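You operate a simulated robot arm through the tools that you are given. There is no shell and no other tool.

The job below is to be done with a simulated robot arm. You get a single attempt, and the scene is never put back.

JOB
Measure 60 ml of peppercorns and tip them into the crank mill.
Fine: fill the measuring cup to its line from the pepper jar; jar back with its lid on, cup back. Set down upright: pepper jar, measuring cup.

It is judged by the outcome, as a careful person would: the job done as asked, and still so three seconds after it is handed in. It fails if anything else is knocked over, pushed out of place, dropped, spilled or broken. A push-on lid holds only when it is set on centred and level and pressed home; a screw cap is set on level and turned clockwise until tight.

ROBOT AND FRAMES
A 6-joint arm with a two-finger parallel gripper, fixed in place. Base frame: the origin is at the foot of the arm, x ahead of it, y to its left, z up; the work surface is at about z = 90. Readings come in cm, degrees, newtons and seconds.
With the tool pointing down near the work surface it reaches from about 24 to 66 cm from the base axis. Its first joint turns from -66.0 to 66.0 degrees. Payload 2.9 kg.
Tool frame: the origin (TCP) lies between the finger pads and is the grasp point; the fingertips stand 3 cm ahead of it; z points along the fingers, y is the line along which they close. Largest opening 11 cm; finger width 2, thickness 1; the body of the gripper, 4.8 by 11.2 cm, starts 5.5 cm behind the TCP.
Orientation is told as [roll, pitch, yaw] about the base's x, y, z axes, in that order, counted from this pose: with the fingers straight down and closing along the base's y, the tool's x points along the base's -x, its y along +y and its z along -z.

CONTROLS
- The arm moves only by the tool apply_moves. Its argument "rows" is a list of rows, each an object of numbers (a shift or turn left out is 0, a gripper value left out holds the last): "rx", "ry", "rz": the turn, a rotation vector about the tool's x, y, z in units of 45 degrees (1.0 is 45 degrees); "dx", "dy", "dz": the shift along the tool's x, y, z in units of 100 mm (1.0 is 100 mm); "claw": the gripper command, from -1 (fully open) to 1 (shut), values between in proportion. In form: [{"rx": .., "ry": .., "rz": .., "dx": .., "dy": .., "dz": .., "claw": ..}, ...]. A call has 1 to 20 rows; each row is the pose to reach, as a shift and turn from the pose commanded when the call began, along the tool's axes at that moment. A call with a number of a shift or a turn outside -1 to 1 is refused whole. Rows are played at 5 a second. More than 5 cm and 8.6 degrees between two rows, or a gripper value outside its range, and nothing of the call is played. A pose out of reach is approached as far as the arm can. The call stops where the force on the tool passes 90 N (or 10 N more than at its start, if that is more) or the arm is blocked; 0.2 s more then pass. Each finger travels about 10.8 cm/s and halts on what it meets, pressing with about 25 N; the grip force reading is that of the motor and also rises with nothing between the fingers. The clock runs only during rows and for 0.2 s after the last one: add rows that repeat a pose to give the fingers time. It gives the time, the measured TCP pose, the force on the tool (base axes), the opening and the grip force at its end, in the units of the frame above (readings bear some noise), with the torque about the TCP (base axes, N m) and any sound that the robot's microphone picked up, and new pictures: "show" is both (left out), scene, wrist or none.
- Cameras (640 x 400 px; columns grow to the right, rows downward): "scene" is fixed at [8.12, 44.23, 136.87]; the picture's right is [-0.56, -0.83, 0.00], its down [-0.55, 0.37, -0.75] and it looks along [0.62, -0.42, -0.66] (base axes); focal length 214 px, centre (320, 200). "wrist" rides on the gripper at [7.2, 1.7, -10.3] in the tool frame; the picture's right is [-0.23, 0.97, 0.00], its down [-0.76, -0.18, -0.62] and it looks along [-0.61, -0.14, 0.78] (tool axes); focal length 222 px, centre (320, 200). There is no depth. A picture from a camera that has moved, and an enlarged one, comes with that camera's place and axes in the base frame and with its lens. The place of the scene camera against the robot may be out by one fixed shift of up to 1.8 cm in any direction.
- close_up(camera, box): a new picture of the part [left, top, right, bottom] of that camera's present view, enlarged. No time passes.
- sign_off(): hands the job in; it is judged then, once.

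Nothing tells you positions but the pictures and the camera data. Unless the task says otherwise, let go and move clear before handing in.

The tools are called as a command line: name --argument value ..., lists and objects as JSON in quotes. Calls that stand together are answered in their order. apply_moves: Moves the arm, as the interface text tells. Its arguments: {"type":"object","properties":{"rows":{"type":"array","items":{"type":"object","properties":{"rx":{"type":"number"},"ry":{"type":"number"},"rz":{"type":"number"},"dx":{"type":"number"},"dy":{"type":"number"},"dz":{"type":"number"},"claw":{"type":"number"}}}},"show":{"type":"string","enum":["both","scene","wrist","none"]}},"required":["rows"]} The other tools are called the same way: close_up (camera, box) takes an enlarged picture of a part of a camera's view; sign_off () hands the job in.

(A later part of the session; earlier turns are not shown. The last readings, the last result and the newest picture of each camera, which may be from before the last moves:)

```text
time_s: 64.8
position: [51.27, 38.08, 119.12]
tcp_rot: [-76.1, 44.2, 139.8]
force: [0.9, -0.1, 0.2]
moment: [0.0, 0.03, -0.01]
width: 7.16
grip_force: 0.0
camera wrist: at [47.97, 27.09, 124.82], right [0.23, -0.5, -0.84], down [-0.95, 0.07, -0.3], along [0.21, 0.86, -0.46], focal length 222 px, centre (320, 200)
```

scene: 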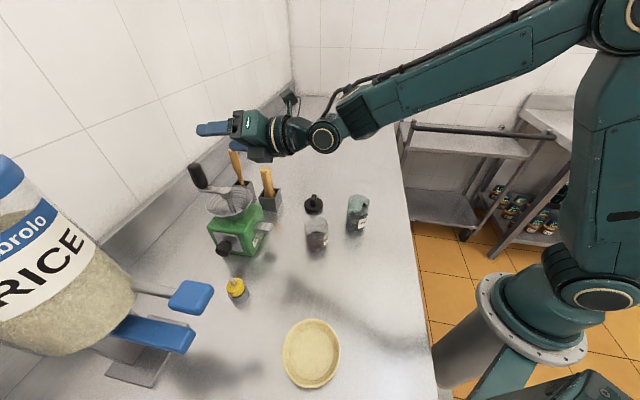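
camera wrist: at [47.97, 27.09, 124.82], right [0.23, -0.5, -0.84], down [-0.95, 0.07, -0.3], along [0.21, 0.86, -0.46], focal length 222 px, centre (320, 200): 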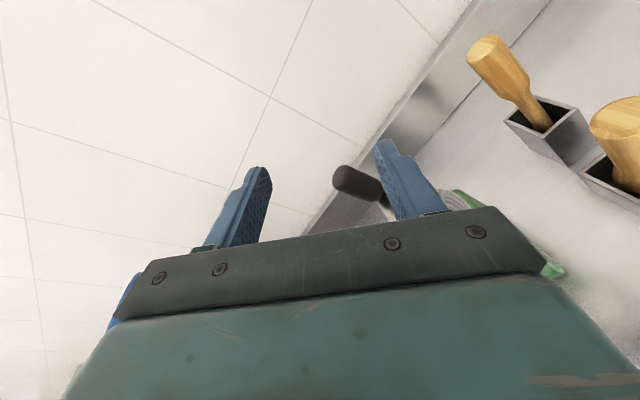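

apply_moves --rows '[{"rz": -0.15}, {"rz": -0.3}, {"rz": -0.45}, {"rz": -0.6}, {"rz": -0.75}, {"rz": -0.9}, {"rz": -0.9}]'

```text
time_s: 66.4
position: [50.41, 39.36, 119.13]
tcp_rot: [-40.6, 76.8, 177.8]
force: [0.0, -0.2, -0.1]
moment: [0.02, 0.02, -0.03]
width: 7.14
grip_force: 0.0
out of reach, approached as far as the arm can: row 6, 7
camera wrist: at [45.02, 31.62, 127.83], right [0.54, -0.76, -0.37], down [-0.76, -0.24, -0.61], along [0.37, 0.6, -0.7], focal length 222 px, centre (320, 200)
```

scene: 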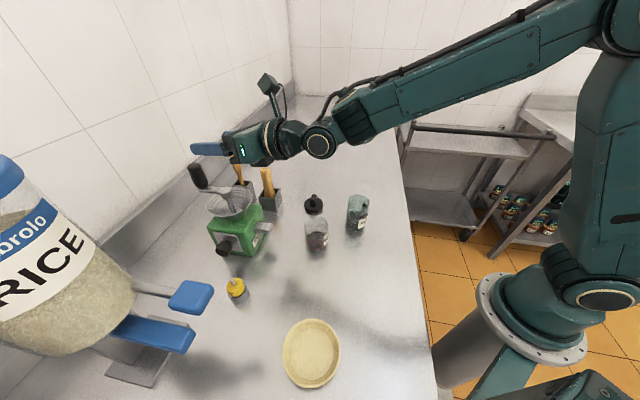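
wrist: 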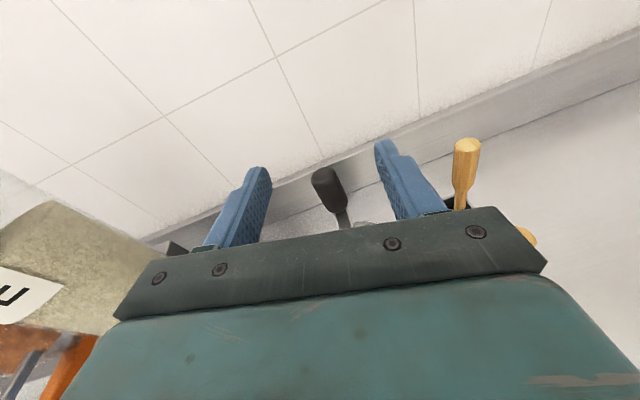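

The roll limit is near -170°, so rolls to -160° are available here. I roll back, then take one more look down at the hopper from a different place to pin its position.

apply_moves --rows '[{"rz": 0.17}, {"rz": 0.34}, {"rz": 0.51}, {"rz": 0.68}, {"rz": 0.84}, {"rz": 1.0}]' --show "none"

apply_moves --rows '[{"rz": 0.17}, {"rz": 0.34}, {"rz": 0.51}, {"rz": 0.68}, {"rz": 0.84}, {"rz": 1.0}]' --show "none"

apply_moves --rows '[{"rz": 0.17}, {"rz": 0.34}, {"rz": 0.51}, {"rz": 0.68}, {"rz": 0.84}, {"rz": 1.0}]' --show "none"

apply_moves --rows '[{"rz": 0.17}, {"rz": 0.34}, {"rz": 0.51}, {"rz": 0.68}, {"rz": 0.82}, {"rz": 0.82}]' --show "none"

```text
time_s: 67.8
position: [50.38, 39.41, 119.26]
tcp_rot: [-77.8, 35.6, 136.2]
force: [-0.5, 0.1, -0.4]
moment: [0.0, 0.0, -0.01]
width: 7.15
grip_force: 0.1
```

```text
time_s: 69.2
position: [50.31, 39.46, 119.28]
tcp_rot: [-80.0, -8.7, 127.7]
force: [0.2, 0.7, 0.3]
moment: [0.01, -0.01, -0.03]
width: 7.15
grip_force: 0.0
```

```text
time_s: 70.6
position: [50.36, 39.48, 119.2]
tcp_rot: [-73.6, -52.7, 115.7]
force: [0.4, -0.5, 0.8]
moment: [0.01, -0.01, 0.02]
width: 7.12
grip_force: 0.0
```

```text
time_s: 72.0
position: [50.3, 39.42, 119.24]
tcp_rot: [3.7, -80.0, 35.2]
force: [0.3, -0.4, -0.7]
moment: [-0.01, -0.02, 0.03]
width: 7.17
grip_force: 0.1
```

apply_moves --rows '[{"dx": 0.04, "dy": -0.033, "dz": -0.2}, {"dx": 0.08, "dy": -0.066, "dz": -0.4}, {"dx": 0.124, "dy": -0.099, "dz": -0.588, "rz": -0.0145}, {"dx": 0.124, "dy": -0.099, "dz": -0.588, "rz": -0.0145}]' --show "none"

apply_moves --rows '[{"ry": 0.17}, {"ry": 0.34}, {"ry": 0.51}, {"ry": 0.68}, {"ry": 0.84}, {"ry": 1.0}]' --show "none"

apply_moves --rows '[{"ry": 0.17}, {"ry": 0.34}, {"ry": 0.51}, {"ry": 0.68}, {"ry": 0.778}, {"ry": 0.778, "claw": -1}, {"ry": 0.778}, {"ry": 0.778}]'

```text
time_s: 73.0
position: [46.34, 35.08, 119.1]
tcp_rot: [-0.4, -80.1, 39.6]
force: [-0.1, -0.8, -0.1]
moment: [0.03, -0.06, -0.01]
width: 7.15
grip_force: 0.1
```

```text
time_s: 74.4
position: [46.4, 34.94, 119.0]
tcp_rot: [-0.2, -35.0, 39.2]
force: [0.7, -0.5, 1.3]
moment: [0.01, -0.01, -0.02]
width: 7.15
grip_force: 0.0
```

```text
time_s: 76.2
position: [46.39, 34.89, 118.98]
tcp_rot: [-0.1, 0.0, 39.1]
force: [0.6, -0.3, -0.4]
moment: [0.02, 0.01, -0.01]
width: 11.02
grip_force: 0.0
camera wrist: at [39.47, 31.59, 129.41], right [-0.44, 0.9, 0.0], down [0.7, 0.34, 0.62], along [0.56, 0.27, -0.78], focal length 222 px, centre (320, 200)
```

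scene: 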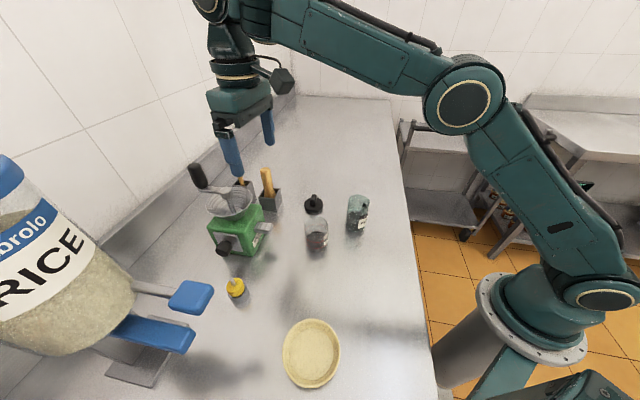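
wrist: 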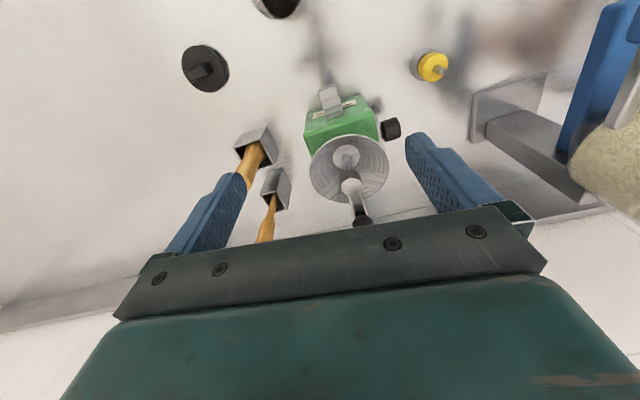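

close_up --camera "wrist" --box '[270, 70, 430, 240]'

close_up --camera "wrist" --box '[160, 20, 260, 120]'

```text
2.35 times, centred on (350, 155) of wrist
camera zoom: at [39.47, 31.59, 129.41], right [-0.44, 0.9, 0.0], down [0.7, 0.34, 0.62], along [0.56, 0.27, -0.78], focal length 523 px, centre (249, 306)
```

zoom: 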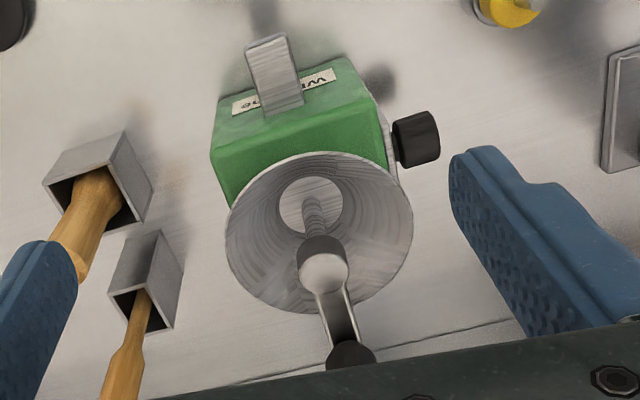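

```text
4.00 times, centred on (210, 70) of wrist
camera zoom: at [39.47, 31.59, 129.41], right [-0.44, 0.9, 0.0], down [0.7, 0.34, 0.62], along [0.56, 0.27, -0.78], focal length 888 px, centre (760, 720)
```

zoom: 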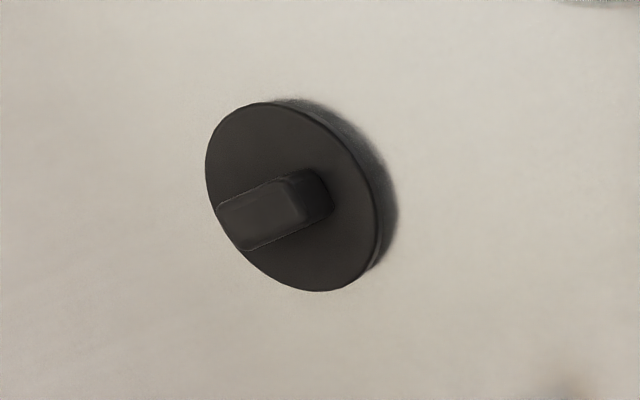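

The hopper rim centre triangulates to (51.5, 41.8, 104.1), radius 5.2, crank cap top ≈107.4. Now I go to the cup: tilt to 60° and move to a high pre-grasp behind it.

apply_moves --rows '[{"dx": 0.13, "dy": -0.015, "dz": 0.06, "ry": -0.17}, {"dx": 0.27, "dy": -0.03, "dz": 0.12, "ry": -0.34}, {"dx": 0.4, "dy": -0.045, "dz": 0.18, "ry": -0.51}, {"dx": 0.53, "dy": -0.06, "dz": 0.24, "ry": -0.68}, {"dx": 0.67, "dy": -0.075, "dz": 0.3, "ry": -0.84}, {"dx": 0.8, "dy": -0.09, "dz": 0.35, "ry": -1.0}, {"dx": 0.8, "dy": -0.09, "dz": 0.35, "ry": -1.0}]' --show "none"

apply_moves --rows '[{"dx": 0.266, "dy": -0.028, "dz": -0.1, "ry": -0.11}, {"dx": 0.533, "dy": -0.057, "dz": -0.2, "ry": -0.22}, {"dx": 0.799, "dy": -0.085, "dz": -0.304, "ry": -0.333}, {"dx": 0.799, "dy": -0.085, "dz": -0.304, "ry": -0.333}]'

```text
time_s: 77.8
position: [40.7, 28.96, 115.6]
tcp_rot: [-0.1, -45.1, 39.2]
force: [-0.1, 0.1, -0.3]
moment: [0.0, -0.03, 0.03]
width: 11.0
grip_force: 0.0
```

```text
time_s: 78.8
position: [35.36, 23.38, 112.03]
tcp_rot: [-0.1, -60.1, 39.2]
force: [-0.6, -0.4, -0.4]
moment: [0.02, -0.01, 0.02]
width: 11.01
grip_force: 0.0
camera wrist: at [24.34, 16.7, 110.97], right [-0.53, 0.83, 0.2], down [-0.01, -0.24, 0.97], along [0.85, 0.51, 0.14], focal length 222 px, centre (320, 200)
```

scene: 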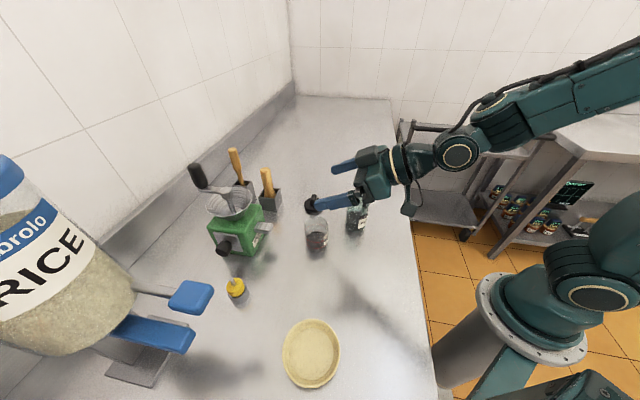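
wrist: 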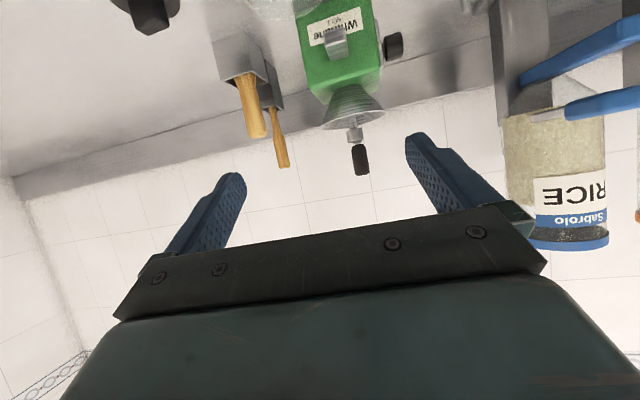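

Right finger would pass close to the jar at this yaw, so I turn the approach to 20° yaw for more room, then descend.

apply_moves --rows '[{"dx": -0.004, "dy": 0.05, "dz": 0.008, "rx": 0.12, "rz": 0.07}, {"dx": -0.009, "dy": 0.1, "dz": 0.016, "rx": 0.245, "rz": 0.1415}, {"dx": -0.013, "dy": 0.155, "dz": 0.023, "rx": 0.3676, "rz": 0.2122}, {"dx": -0.013, "dy": 0.155, "dz": 0.023, "rx": 0.3676, "rz": 0.2122}]' --show "none"

apply_moves --rows '[{"dx": 0.26, "dz": 0.15}, {"dx": 0.52, "dz": 0.3}, {"dx": 0.52, "dz": 0.3}]'

```text
time_s: 79.8
position: [34.55, 24.89, 111.93]
tcp_rot: [0.1, -60.1, 19.9]
force: [0.4, -0.3, 0.2]
moment: [0.01, 0.04, -0.03]
width: 10.98
grip_force: 0.1
```

```text
time_s: 80.6
position: [34.25, 24.91, 105.9]
tcp_rot: [-0.1, -60.2, 20.1]
force: [0.3, 0.3, 0.0]
moment: [0.03, -0.01, 0.01]
width: 11.02
grip_force: 0.1
camera wrist: at [21.84, 22.13, 104.88], right [-0.23, 0.95, 0.2], down [-0.09, -0.22, 0.97], along [0.97, 0.2, 0.14], focal length 222 px, centre (320, 200)
```

scene: 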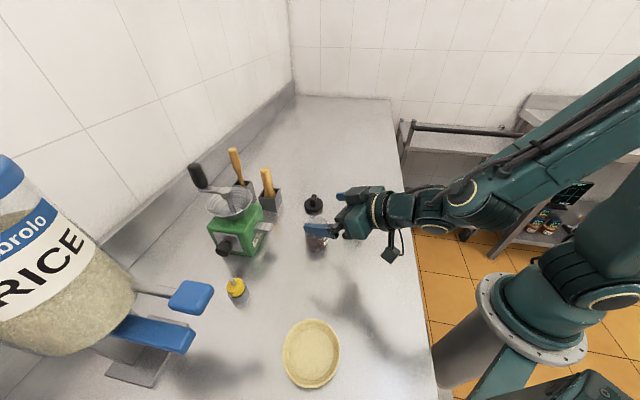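
wrist: 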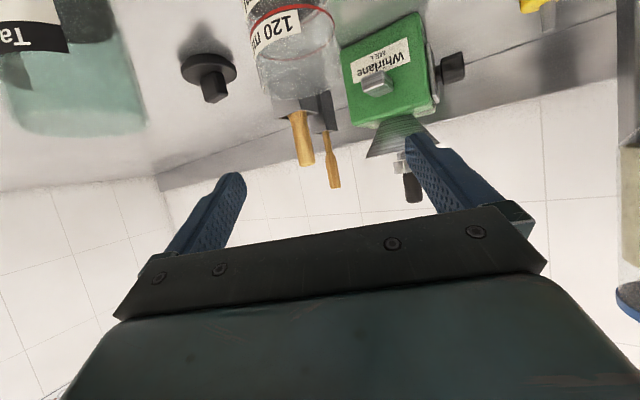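

close_up --camera "wrist" --box '[220, 0, 380, 120]'

```text
3.33 times, centred on (300, 60) of wrist
camera zoom: at [21.84, 22.13, 104.88], right [-0.23, 0.95, 0.2], down [-0.09, -0.22, 0.97], along [0.97, 0.2, 0.14], focal length 740 px, centre (387, 667)
```

zoom: 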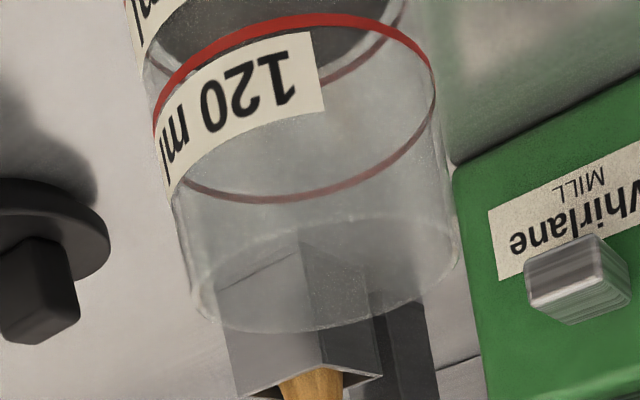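

apply_moves --rows '[{"dx": 0.24, "dy": -0.01, "dz": 0.138}, {"dx": 0.48, "dy": -0.02, "dz": 0.276}, {"dx": 0.716, "dy": -0.028, "dz": 0.414}, {"dx": 0.716, "dy": -0.028, "dz": 0.414}]' --show "wrist"

close_up --camera "scene" --box '[280, 170, 440, 290]'

```text
time_s: 81.6
position: [34.4, 24.67, 97.76]
tcp_rot: [-0.1, -60.1, 20.2]
force: [-0.6, -0.2, -0.3]
moment: [0.0, 0.0, 0.03]
width: 10.99
grip_force: 0.1
camera wrist: at [21.95, 21.78, 96.72], right [-0.23, 0.95, 0.2], down [-0.09, -0.22, 0.97], along [0.97, 0.2, 0.14], focal length 222 px, centre (320, 200)
```

wrist: 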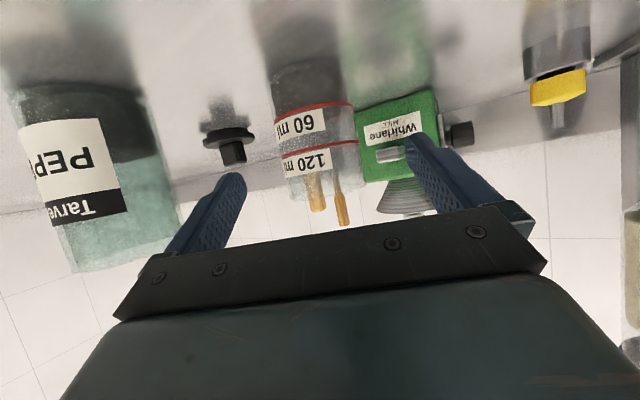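

```text
3.33 times, centred on (360, 230) of scene
camera zoom: at [8.12, 44.23, 136.87], right [-0.56, -0.83, 0.0], down [-0.55, 0.37, -0.75], along [0.62, -0.42, -0.66], focal length 715 px, centre (187, 100)
```

zoom: 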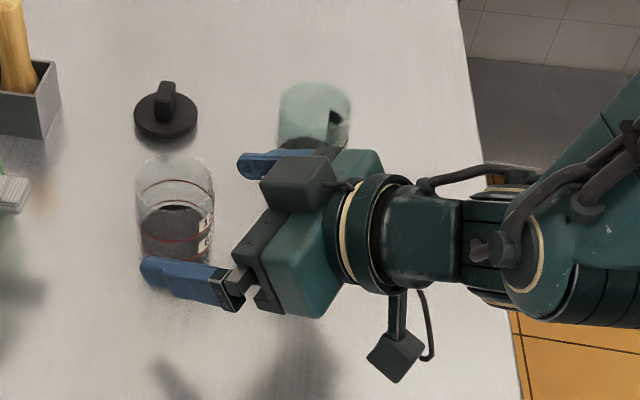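

apply_moves --rows '[{"dz": 0.17}, {"dz": 0.34}, {"dz": 0.5}, {"dz": 0.5}]' --show "wrist"

close_up --camera "wrist" --box '[200, 40, 440, 220]'

```text
time_s: 82.6
position: [38.52, 26.0, 95.19]
tcp_rot: [-0.2, -60.1, 20.2]
force: [0.4, -0.7, -0.7]
moment: [0.0, -0.03, 0.02]
width: 11.04
grip_force: 0.1
camera wrist: at [26.06, 23.22, 94.12], right [-0.23, 0.95, 0.2], down [-0.09, -0.22, 0.97], along [0.97, 0.2, 0.14], focal length 222 px, centre (320, 200)
```

wrist: 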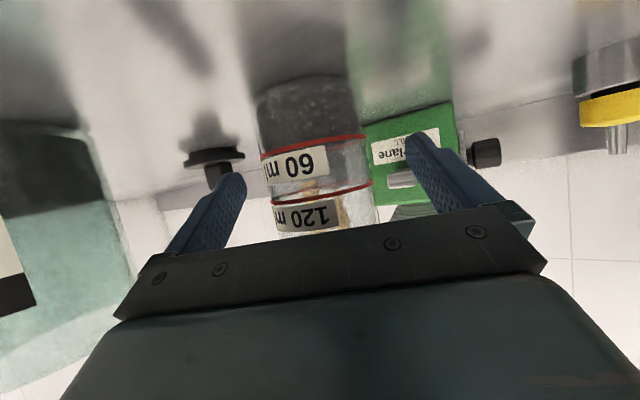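

```text
2.22 times, centred on (320, 130) of wrist
camera zoom: at [26.06, 23.22, 94.12], right [-0.23, 0.95, 0.2], down [-0.09, -0.22, 0.97], along [0.97, 0.2, 0.14], focal length 494 px, centre (320, 356)
```

zoom: 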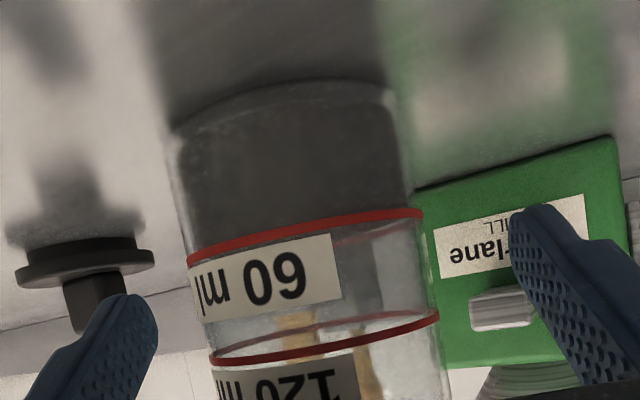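

Pepper is level with the 60 ml line. Closing on the cup gently.

apply_moves --rows '[{"claw": -0.7}, {"claw": -0.4}, {"claw": -0.2}, {"claw": -0.05}, {"claw": 0.1}, {"claw": 0.5}, {"claw": 1.0}, {"claw": 1.0}, {"claw": 1.0}]' --show "wrist"

```text
time_s: 84.6
position: [38.68, 26.07, 95.05]
tcp_rot: [-0.1, -60.0, 20.1]
force: [-0.4, -0.6, 2.1]
moment: [0.02, 0.04, 0.06]
width: 5.56
grip_force: 25.2
camera wrist: at [26.04, 23.21, 94.14], right [-0.23, 0.95, 0.2], down [-0.09, -0.22, 0.97], along [0.97, 0.2, 0.14], focal length 222 px, centre (320, 200)
```

wrist: 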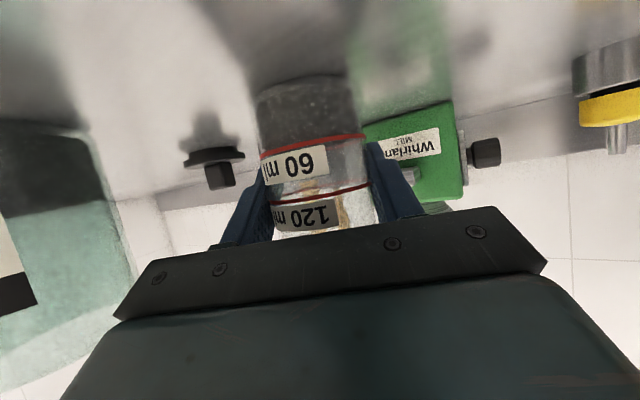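

Cup gripped (5.56 cm wide). Lifting it straight up, then on to carrying height.

apply_moves --rows '[{"dx": -0.1, "dz": -0.058}, {"dx": -0.28, "dz": -0.162}, {"dx": -0.5, "dz": -0.289}, {"dx": -0.73, "dz": -0.4215}, {"dx": -0.953, "dz": -0.55}]' --show "none"

apply_moves --rows '[{"dx": -0.26, "dz": -0.15}, {"dx": -0.52, "dz": -0.3}, {"dx": -0.779, "dz": -0.45}, {"dx": -0.779, "dz": -0.45}]'

```text
time_s: 85.8
position: [38.6, 26.2, 106.19]
tcp_rot: [-0.1, -60.1, 20.2]
force: [0.6, -0.5, -2.1]
moment: [-0.03, 0.0, -0.01]
width: 5.51
grip_force: 25.0
```

```text
time_s: 86.8
position: [38.58, 26.22, 115.14]
tcp_rot: [-0.2, -59.9, 20.1]
force: [-0.4, 0.4, -1.8]
moment: [-0.01, -0.02, -0.04]
width: 5.53
grip_force: 25.4
camera wrist: at [26.06, 23.33, 114.23], right [-0.23, 0.95, 0.2], down [-0.09, -0.22, 0.97], along [0.97, 0.2, 0.14], focal length 222 px, centre (320, 200)
```

scene: 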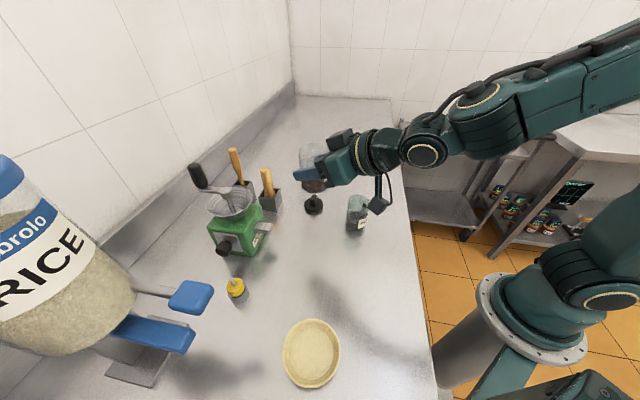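
wrist: 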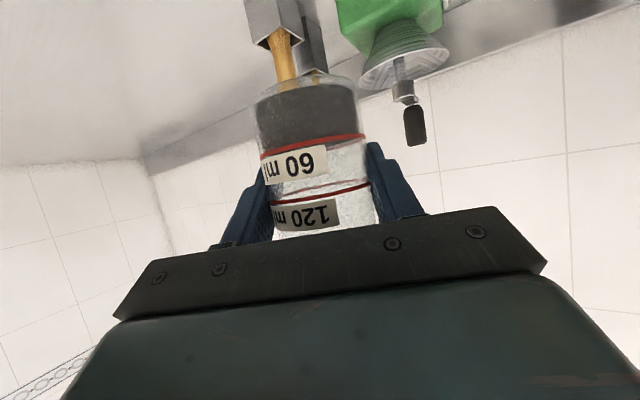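

Level matches the line. Now yaw to 40° and carry the cup, upright and high, to beside the hopper.

apply_moves --rows '[{"rx": -0.13, "rz": -0.075}, {"rx": -0.26, "rz": -0.15}, {"rx": -0.385, "rz": -0.222}]' --show "none"

apply_moves --rows '[{"dx": -0.15, "dy": 0.016, "dz": 0.17}, {"dx": -0.308, "dy": 0.032, "dz": 0.344}, {"dx": -0.46, "dy": 0.049, "dz": 0.515}, {"dx": -0.616, "dy": 0.065, "dz": 0.687}]' --show "none"

apply_moves --rows '[{"dx": -0.15, "dy": 0.016, "dz": 0.17}, {"dx": -0.308, "dy": 0.032, "dz": 0.344}, {"dx": -0.46, "dy": 0.049, "dz": 0.515}, {"dx": -0.616, "dy": 0.065, "dz": 0.687}, {"dx": -0.616, "dy": 0.065, "dz": 0.687}]'

```text
time_s: 87.6
position: [38.57, 26.08, 115.16]
tcp_rot: [-0.2, -60.1, 40.3]
force: [0.2, -0.4, -1.5]
moment: [0.01, -0.02, 0.0]
width: 5.55
grip_force: 24.9
```

```text
time_s: 88.6
position: [45.07, 32.4, 117.12]
tcp_rot: [-0.2, -60.2, 40.1]
force: [-0.3, 1.3, -0.7]
moment: [0.0, 0.0, 0.02]
width: 5.53
grip_force: 25.6
```

```text
time_s: 89.8
position: [51.73, 38.9, 119.16]
tcp_rot: [-0.1, -60.0, 40.0]
force: [0.9, 0.2, -0.7]
moment: [-0.03, 0.0, -0.01]
width: 5.5
grip_force: 24.9
camera wrist: at [40.82, 31.99, 118.1], right [-0.54, 0.82, 0.2], down [-0.01, -0.24, 0.97], along [0.84, 0.52, 0.13], focal length 222 px, centre (320, 200)
```

scene: 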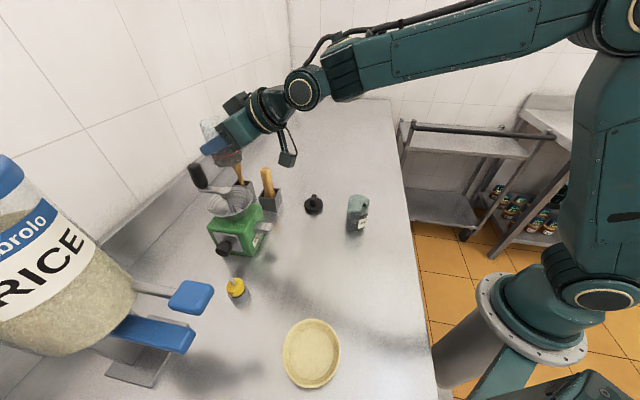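
wrist: 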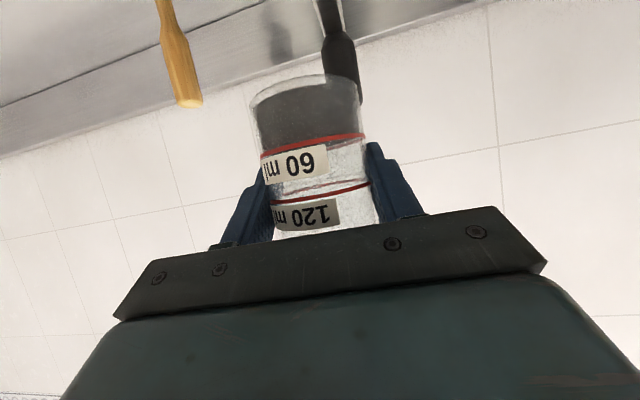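

Over the hopper's near-right side, high enough to clear the crank. Now pitch 20° more and roll to just short of the pouring angle.

apply_moves --rows '[{"ry": -0.15}, {"ry": -0.3}, {"ry": -0.444}]' --show "none"

apply_moves --rows '[{"rz": -0.15}, {"rz": -0.32}, {"rz": -0.49}, {"rz": -0.66}, {"rz": -0.83}, {"rz": -1.0}]' --show "none"

apply_moves --rows '[{"rz": -0.15}, {"rz": -0.3}, {"rz": -0.45}, {"rz": -0.6}, {"rz": -0.72}, {"rz": -0.72}]'

close_up --camera "scene" --box '[170, 90, 310, 260]'

```text
time_s: 90.6
position: [51.52, 38.73, 119.14]
tcp_rot: [-0.3, -80.1, 40.2]
force: [-0.2, -0.1, -0.6]
moment: [-0.03, 0.02, 0.05]
width: 5.5
grip_force: 25.6
```

```text
time_s: 92.0
position: [51.66, 38.75, 119.11]
tcp_rot: [-76.1, -44.0, 120.3]
force: [-0.2, -0.5, -1.0]
moment: [0.05, 0.0, 0.01]
width: 5.48
grip_force: 24.4
```

```text
time_s: 93.4
position: [51.52, 38.64, 118.89]
tcp_rot: [-79.8, -12.4, 127.7]
force: [0.3, -0.4, -1.7]
moment: [-0.01, 0.0, 0.01]
width: 5.5
grip_force: 25.2
camera wrist: at [47.49, 26.6, 117.7], right [-0.4, 0.23, -0.89], down [-0.88, 0.18, 0.44], along [0.26, 0.96, 0.13], focal length 222 px, centre (320, 200)
```

scene: 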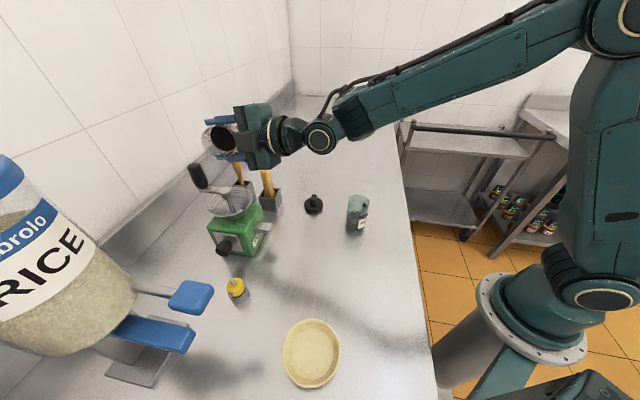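
wrist: 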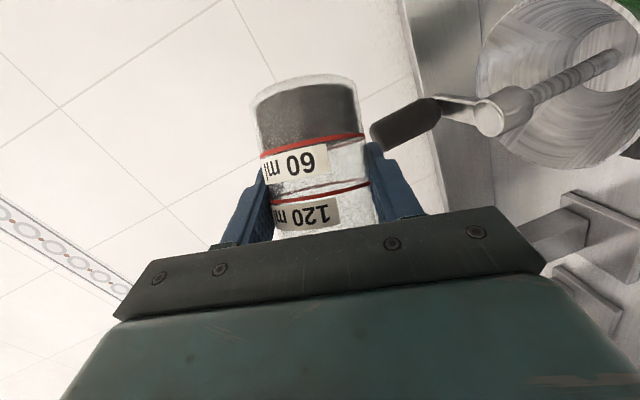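

```text
2.35 times, centred on (240, 175) of scene
camera zoom: at [8.12, 44.23, 136.87], right [-0.56, -0.83, 0.0], down [-0.55, 0.37, -0.75], along [0.62, -0.42, -0.66], focal length 505 px, centre (508, 259)
```

zoom: 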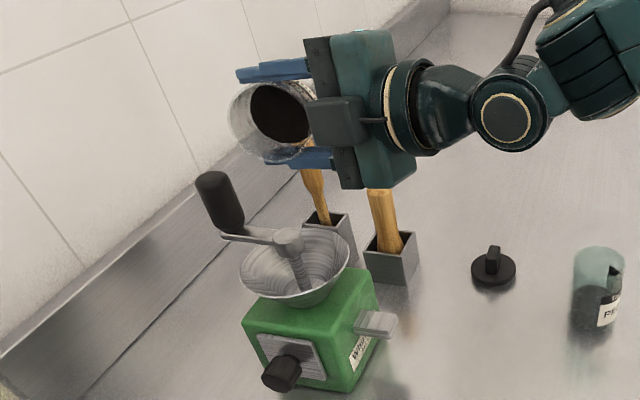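

Geometry agrees with my model (cup mouth just right-near of the shaft, above the hopper). I descend about 6 cm, then look again before pouring.

apply_moves --rows '[{"dx": 0.042, "dy": 0.19, "dz": 0.034}, {"dx": 0.084, "dy": 0.375, "dz": 0.068}, {"dx": 0.1257, "dy": 0.562, "dz": 0.1018}, {"dx": 0.1257, "dy": 0.562, "dz": 0.1018}]'

close_up --camera "scene" --box '[170, 110, 310, 260]'

```text
time_s: 94.4
position: [51.67, 38.58, 112.98]
tcp_rot: [-79.8, -12.4, 127.8]
force: [-0.8, 0.3, -0.4]
moment: [-0.03, 0.04, -0.05]
width: 5.51
grip_force: 25.2
camera wrist: at [47.58, 26.5, 111.73], right [-0.4, 0.23, -0.89], down [-0.88, 0.18, 0.44], along [0.26, 0.96, 0.13], focal length 222 px, centre (320, 200)
```

scene: 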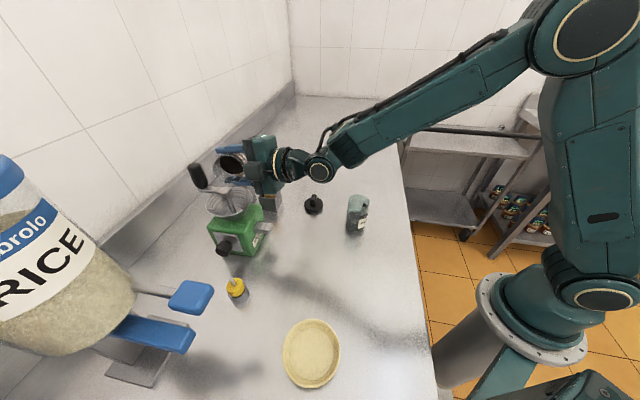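
wrist: 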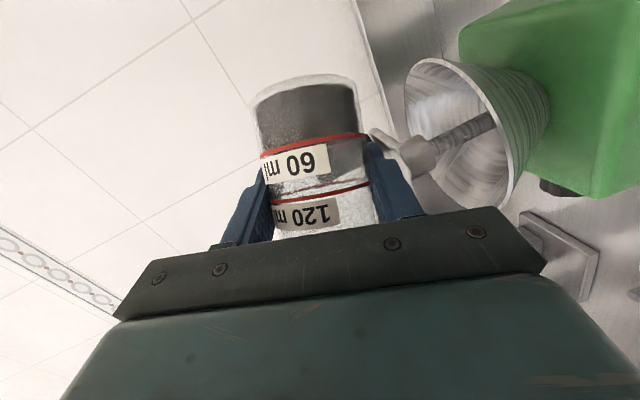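

```text
2.67 times, centred on (240, 185) of scene
camera zoom: at [8.12, 44.23, 136.87], right [-0.56, -0.83, 0.0], down [-0.55, 0.37, -0.75], along [0.62, -0.42, -0.66], focal length 572 px, centre (533, 240)
```

zoom: 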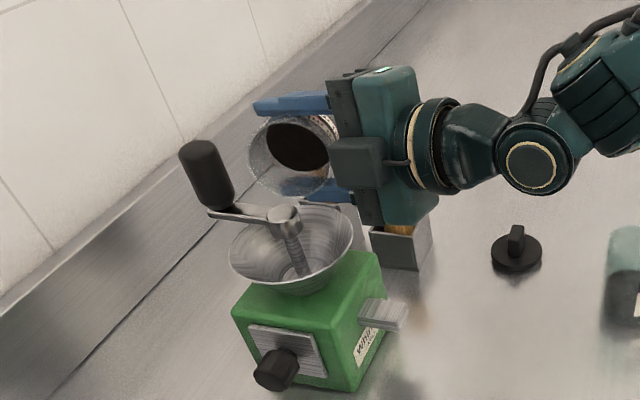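

close_up --camera "wrist" --box '[340, 90, 480, 220]'

```text
3.08 times, centred on (410, 155) of wrist
camera zoom: at [47.58, 26.5, 111.73], right [-0.4, 0.23, -0.89], down [-0.88, 0.18, 0.44], along [0.26, 0.96, 0.13], focal length 684 px, centre (43, 338)
```

zoom: 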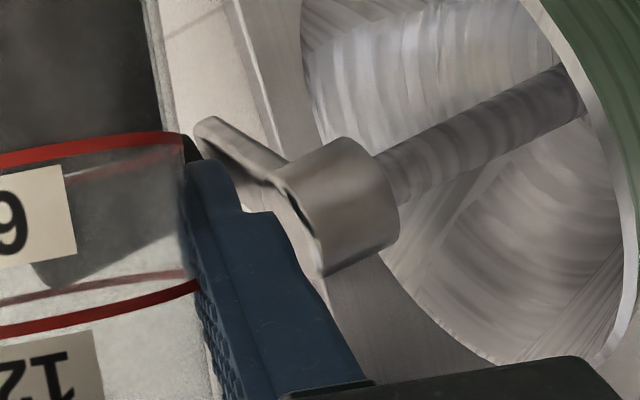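

There's about half a centimetre between the lower finger and the crank cap; I lift 0.6 cm for safety and continue rolling to just below the pouring angle.

apply_moves --rows '[{"dx": -0.013, "dy": -0.058, "dz": -0.0104}, {"dx": -0.013, "dy": -0.058, "dz": -0.0104, "rz": -0.12}, {"dx": -0.013, "dy": -0.058, "dz": -0.0104, "rz": -0.24}, {"dx": -0.013, "dy": -0.058, "dz": -0.0104, "rz": -0.35}, {"dx": -0.013, "dy": -0.058, "dz": -0.0104, "rz": -0.35}]'

close_up --camera "scene" --box '[190, 120, 290, 240]'

```text
time_s: 95.6
position: [51.43, 38.74, 113.73]
tcp_rot: [-80.0, 3.2, 130.6]
force: [0.1, 1.0, -0.2]
moment: [0.02, 0.02, 0.03]
width: 5.49
grip_force: 24.7
camera wrist: at [48.13, 26.42, 114.38], right [-0.24, 0.02, -0.97], down [-0.95, 0.21, 0.24], along [0.21, 0.98, -0.03], focal length 222 px, centre (320, 200)
```

scene: 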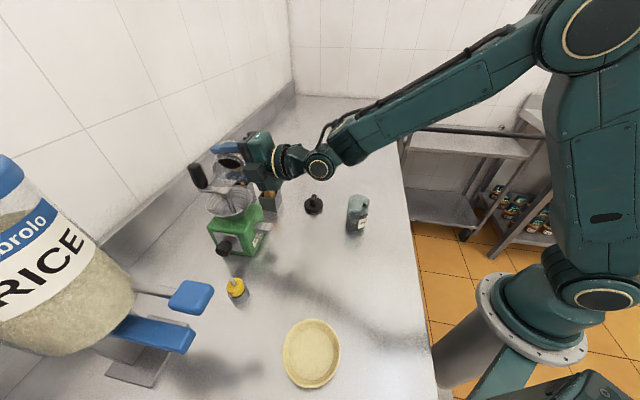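
wrist: 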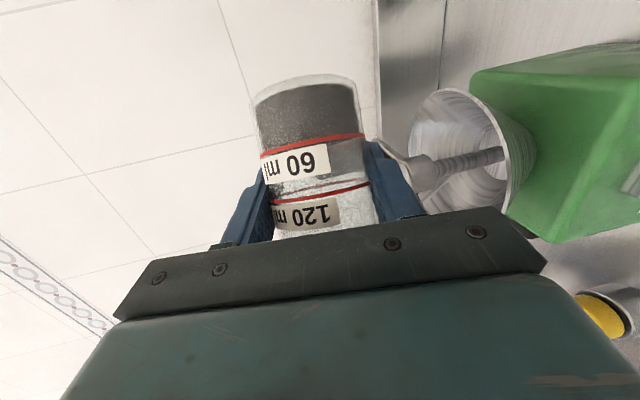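

```text
3.33 times, centred on (240, 180) of scene
camera zoom: at [8.12, 44.23, 136.87], right [-0.56, -0.83, 0.0], down [-0.55, 0.37, -0.75], along [0.62, -0.42, -0.66], focal length 715 px, centre (587, 267)
```

zoom: 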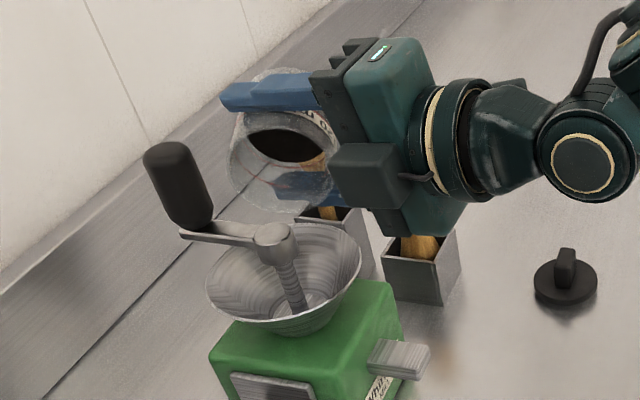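

The lip's vertical drop lands well inside the hopper. Starting the pour with small roll steps.

apply_moves --rows '[{"rz": -0.07}, {"rz": -0.14}, {"rz": -0.2}, {"rz": -0.2}]' --show "wrist"

close_up --camera "scene" --box '[190, 120, 290, 240]'

```text
time_s: 96.6
position: [51.61, 38.86, 113.81]
tcp_rot: [-79.8, 12.0, 132.3]
force: [0.0, -0.1, -0.8]
moment: [0.01, 0.03, -0.01]
width: 5.5
grip_force: 24.7
camera wrist: at [48.44, 26.45, 115.53], right [-0.14, -0.1, -0.98], down [-0.97, 0.21, 0.12], along [0.19, 0.97, -0.13], focal length 222 px, centre (320, 200)
```

wrist: 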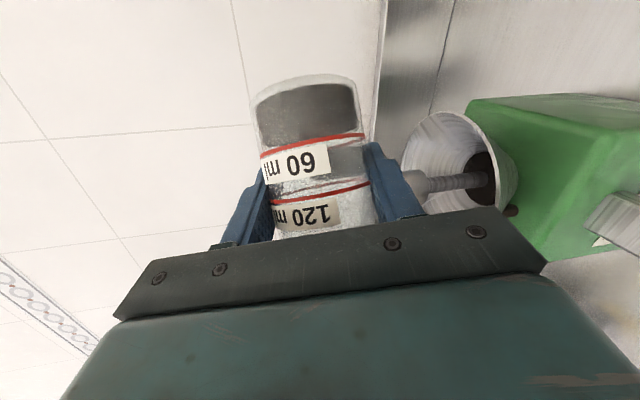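

```text
3.33 times, centred on (240, 180) of scene
camera zoom: at [8.12, 44.23, 136.87], right [-0.56, -0.83, 0.0], down [-0.55, 0.37, -0.75], along [0.62, -0.42, -0.66], focal length 715 px, centre (587, 267)
```

zoom: 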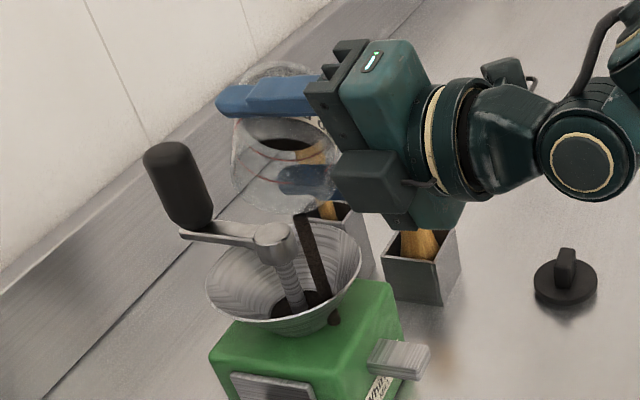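

Pepper is falling into the hopper (dark at its neck). Continuing the roll gradually.

apply_moves --rows '[{"rz": -0.05}, {"rz": -0.1}, {"rz": -0.15}, {"rz": -0.15}, {"rz": -0.15}]' --show "wrist"

close_up --camera "scene" --box '[190, 120, 290, 240]'

```text
time_s: 97.8
position: [51.51, 38.79, 113.64]
tcp_rot: [-79.6, 18.6, 133.4]
force: [-0.1, 0.0, -1.0]
moment: [-0.01, 0.05, 0.01]
width: 5.5
grip_force: 24.5
camera wrist: at [48.49, 26.56, 116.36], right [-0.07, -0.19, -0.98], down [-0.98, 0.19, 0.03], along [0.18, 0.96, -0.2], focal length 222 px, centre (320, 200)
```

wrist: 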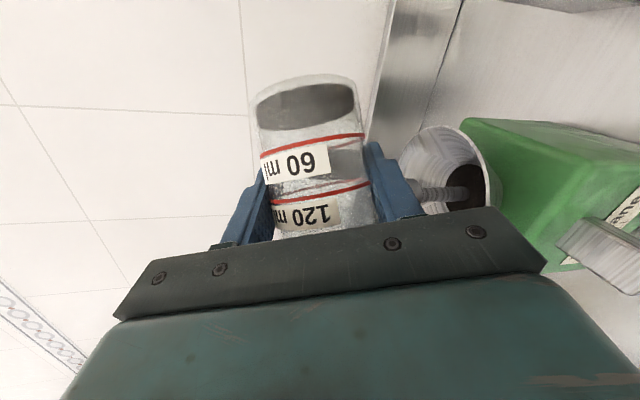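

```text
3.33 times, centred on (240, 180) of scene
camera zoom: at [8.12, 44.23, 136.87], right [-0.56, -0.83, 0.0], down [-0.55, 0.37, -0.75], along [0.62, -0.42, -0.66], focal length 715 px, centre (587, 267)
```

zoom: 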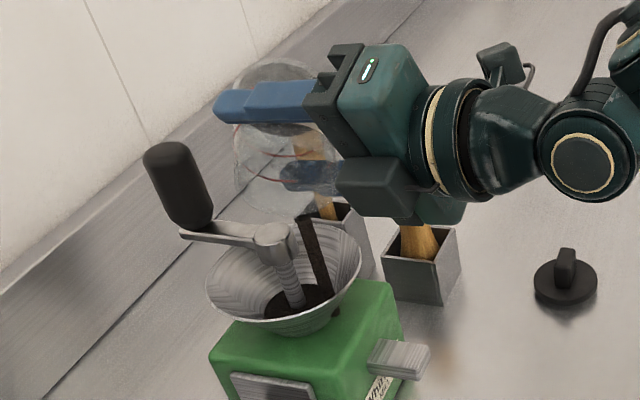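

apply_moves --rows '[{"rz": -0.06}, {"rz": -0.12}, {"rz": -0.2}, {"rz": -0.2}, {"rz": -0.2}]' --show "wrist"

close_up --camera "scene" --box '[190, 120, 290, 240]'

```text
time_s: 99.0
position: [51.49, 38.76, 113.79]
tcp_rot: [-78.7, 27.5, 135.3]
force: [0.5, -0.5, -1.0]
moment: [-0.02, 0.02, 0.01]
width: 5.51
grip_force: 24.1
camera wrist: at [48.57, 26.9, 117.48], right [0.04, -0.3, -0.95], down [-0.98, 0.16, -0.09], along [0.18, 0.94, -0.29], focal length 222 px, centre (320, 200)
```

wrist: 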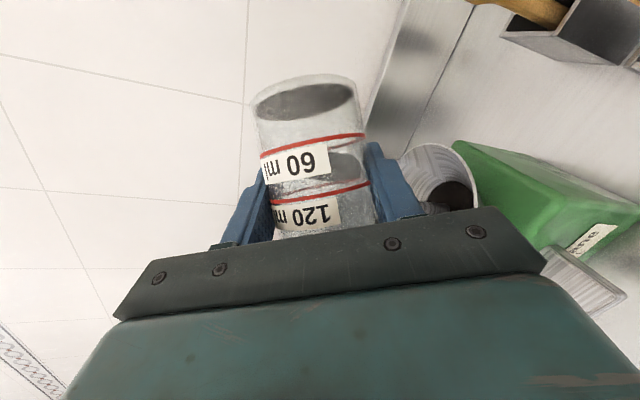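

```text
3.33 times, centred on (240, 180) of scene
camera zoom: at [8.12, 44.23, 136.87], right [-0.56, -0.83, 0.0], down [-0.55, 0.37, -0.75], along [0.62, -0.42, -0.66], focal length 715 px, centre (587, 267)
```

zoom: 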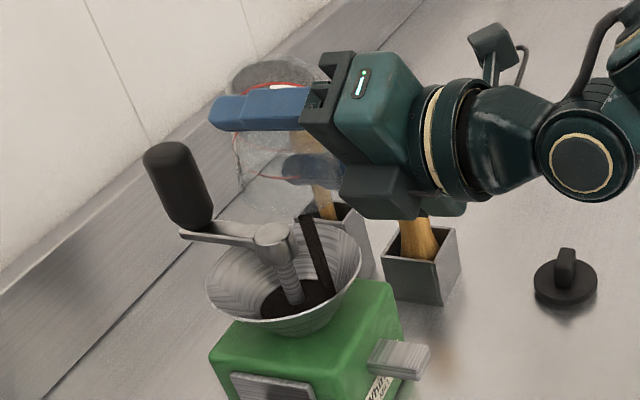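

apply_moves --rows '[{"rz": -0.06}, {"rz": -0.12}, {"rz": -0.18}, {"rz": -0.25}, {"rz": -0.25}, {"rz": -0.25}]' --show "wrist"

close_up --camera "scene" --box '[190, 120, 290, 240]'

```text
time_s: 100.4
position: [51.59, 38.82, 113.79]
tcp_rot: [-77.2, 38.5, 138.0]
force: [0.0, -0.4, -1.3]
moment: [0.0, 0.0, 0.02]
width: 5.49
grip_force: 25.2
camera wrist: at [48.38, 27.4, 118.89], right [0.16, -0.44, -0.88], down [-0.97, 0.1, -0.23], along [0.19, 0.89, -0.41], focal length 222 px, centre (320, 200)
```

wrist: 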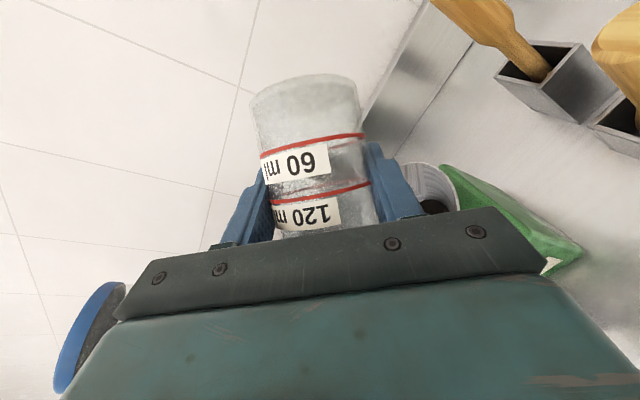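

```text
3.33 times, centred on (240, 180) of scene
camera zoom: at [8.12, 44.23, 136.87], right [-0.56, -0.83, 0.0], down [-0.55, 0.37, -0.75], along [0.62, -0.42, -0.66], focal length 715 px, centre (587, 267)
```

zoom: 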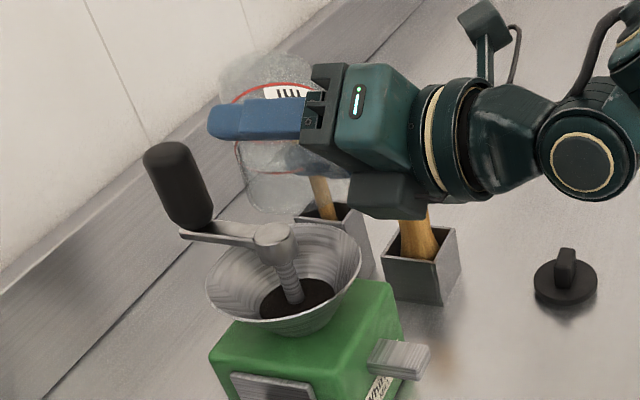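

The cup looks empty already. I roll a little farther to make sure nothing is left and check the cup up close.

apply_moves --rows '[{"rz": -0.12}, {"rz": -0.24}, {"rz": -0.35}, {"rz": -0.35}, {"rz": -0.35}]' --show "none"

close_up --camera "wrist" --box '[230, 60, 400, 250]'

close_up --camera "scene" --box '[190, 120, 290, 270]'

```text
time_s: 101.6
position: [51.58, 38.82, 113.65]
tcp_rot: [-72.9, 53.9, 144.0]
force: [0.1, 0.2, -1.1]
moment: [-0.01, 0.03, 0.01]
width: 5.55
grip_force: 24.6
```

```text
2.11 times, centred on (315, 155) of wrist
camera zoom: at [47.85, 28.52, 120.51], right [0.33, -0.59, -0.73], down [-0.91, -0.01, -0.41], along [0.24, 0.8, -0.55], focal length 468 px, centre (330, 295)
```

zoom: 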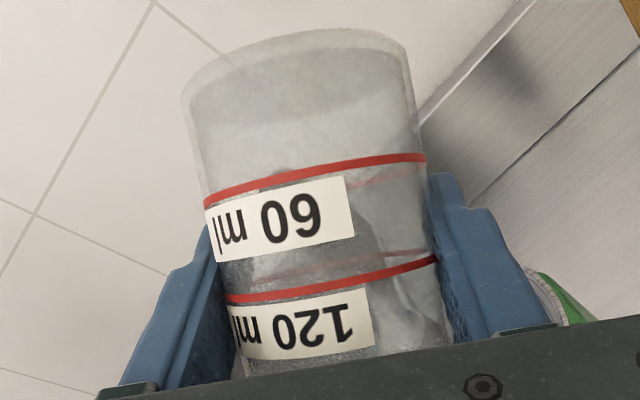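

```text
2.67 times, centred on (240, 195) of scene
camera zoom: at [8.12, 44.23, 136.87], right [-0.56, -0.83, 0.0], down [-0.55, 0.37, -0.75], along [0.62, -0.42, -0.66], focal length 572 px, centre (533, 213)
```

zoom: 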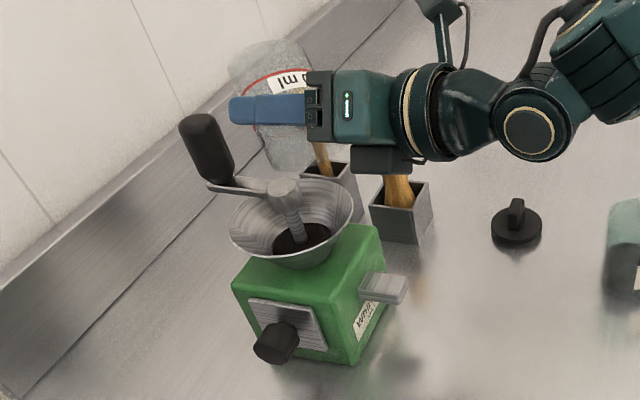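

Cup is empty, the pepper is in the hopper and nothing has spilled. I raise, roll the cup upright, and retrace the path back.

apply_moves --rows '[{"dx": 0.15, "dy": -0.105, "dz": -0.032}, {"dx": 0.3, "dy": -0.21, "dz": -0.065}, {"dx": 0.443, "dy": -0.3115, "dz": -0.0957}, {"dx": 0.443, "dy": -0.3115, "dz": -0.0957}]' --show "none"

apply_moves --rows '[{"rz": 0.17}, {"rz": 0.34}, {"rz": 0.51}, {"rz": 0.68}, {"rz": 0.84}, {"rz": 1.0}]' --show "none"

apply_moves --rows '[{"rz": 0.17}, {"rz": 0.34}, {"rz": 0.51}, {"rz": 0.68}, {"rz": 0.84}, {"rz": 1.0}]' --show "none"

apply_moves --rows '[{"rz": 0.17}, {"rz": 0.34}, {"rz": 0.51}, {"rz": 0.68}, {"rz": 0.84}, {"rz": 1.0}]' --show "none"

apply_moves --rows '[{"rz": 0.11}, {"rz": 0.22}, {"rz": 0.22}]'

```text
time_s: 102.6
position: [51.55, 38.84, 119.18]
tcp_rot: [-72.9, 53.9, 143.9]
force: [-0.7, 0.3, 0.0]
moment: [0.0, 0.02, 0.02]
width: 5.52
grip_force: 25.3
```

```text
time_s: 104.0
position: [51.53, 38.81, 119.2]
tcp_rot: [-79.8, 9.7, 131.7]
force: [0.0, -0.8, -2.1]
moment: [0.0, 0.04, -0.01]
width: 5.52
grip_force: 24.7
```

```text
time_s: 105.4
position: [51.68, 38.83, 119.16]
tcp_rot: [-77.8, -34.6, 123.2]
force: [-0.3, -0.1, -0.4]
moment: [-0.01, 0.03, 0.05]
width: 5.52
grip_force: 24.3
```

```text
time_s: 106.8
position: [51.54, 38.75, 119.2]
tcp_rot: [-44.2, -76.0, 85.0]
force: [0.3, 0.0, -0.1]
moment: [-0.01, 0.0, 0.0]
width: 5.5
grip_force: 25.1
```

```text
time_s: 107.6
position: [51.64, 39.02, 119.39]
tcp_rot: [0.1, -80.0, 40.0]
force: [0.1, -0.1, -0.7]
moment: [-0.02, 0.01, -0.05]
width: 5.52
grip_force: 25.1
camera wrist: at [41.62, 32.66, 114.08], right [-0.6, 0.77, 0.22], down [-0.25, -0.45, 0.86], along [0.76, 0.45, 0.46], focal length 222 px, centre (320, 200)
```

scene: 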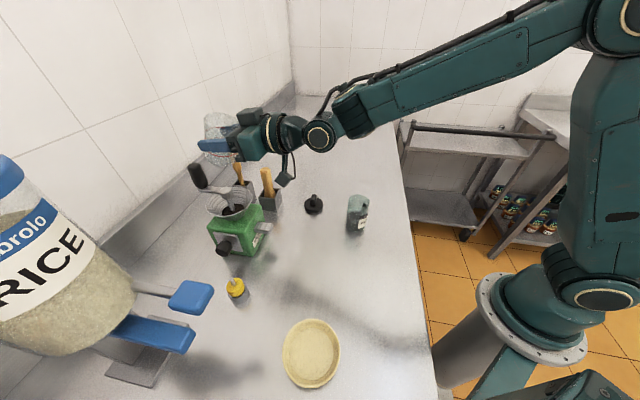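
wrist: 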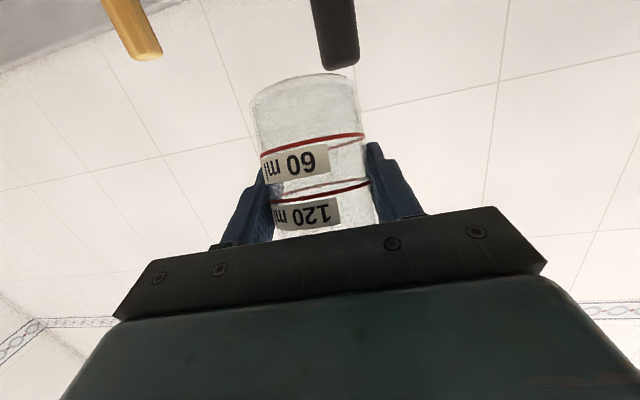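

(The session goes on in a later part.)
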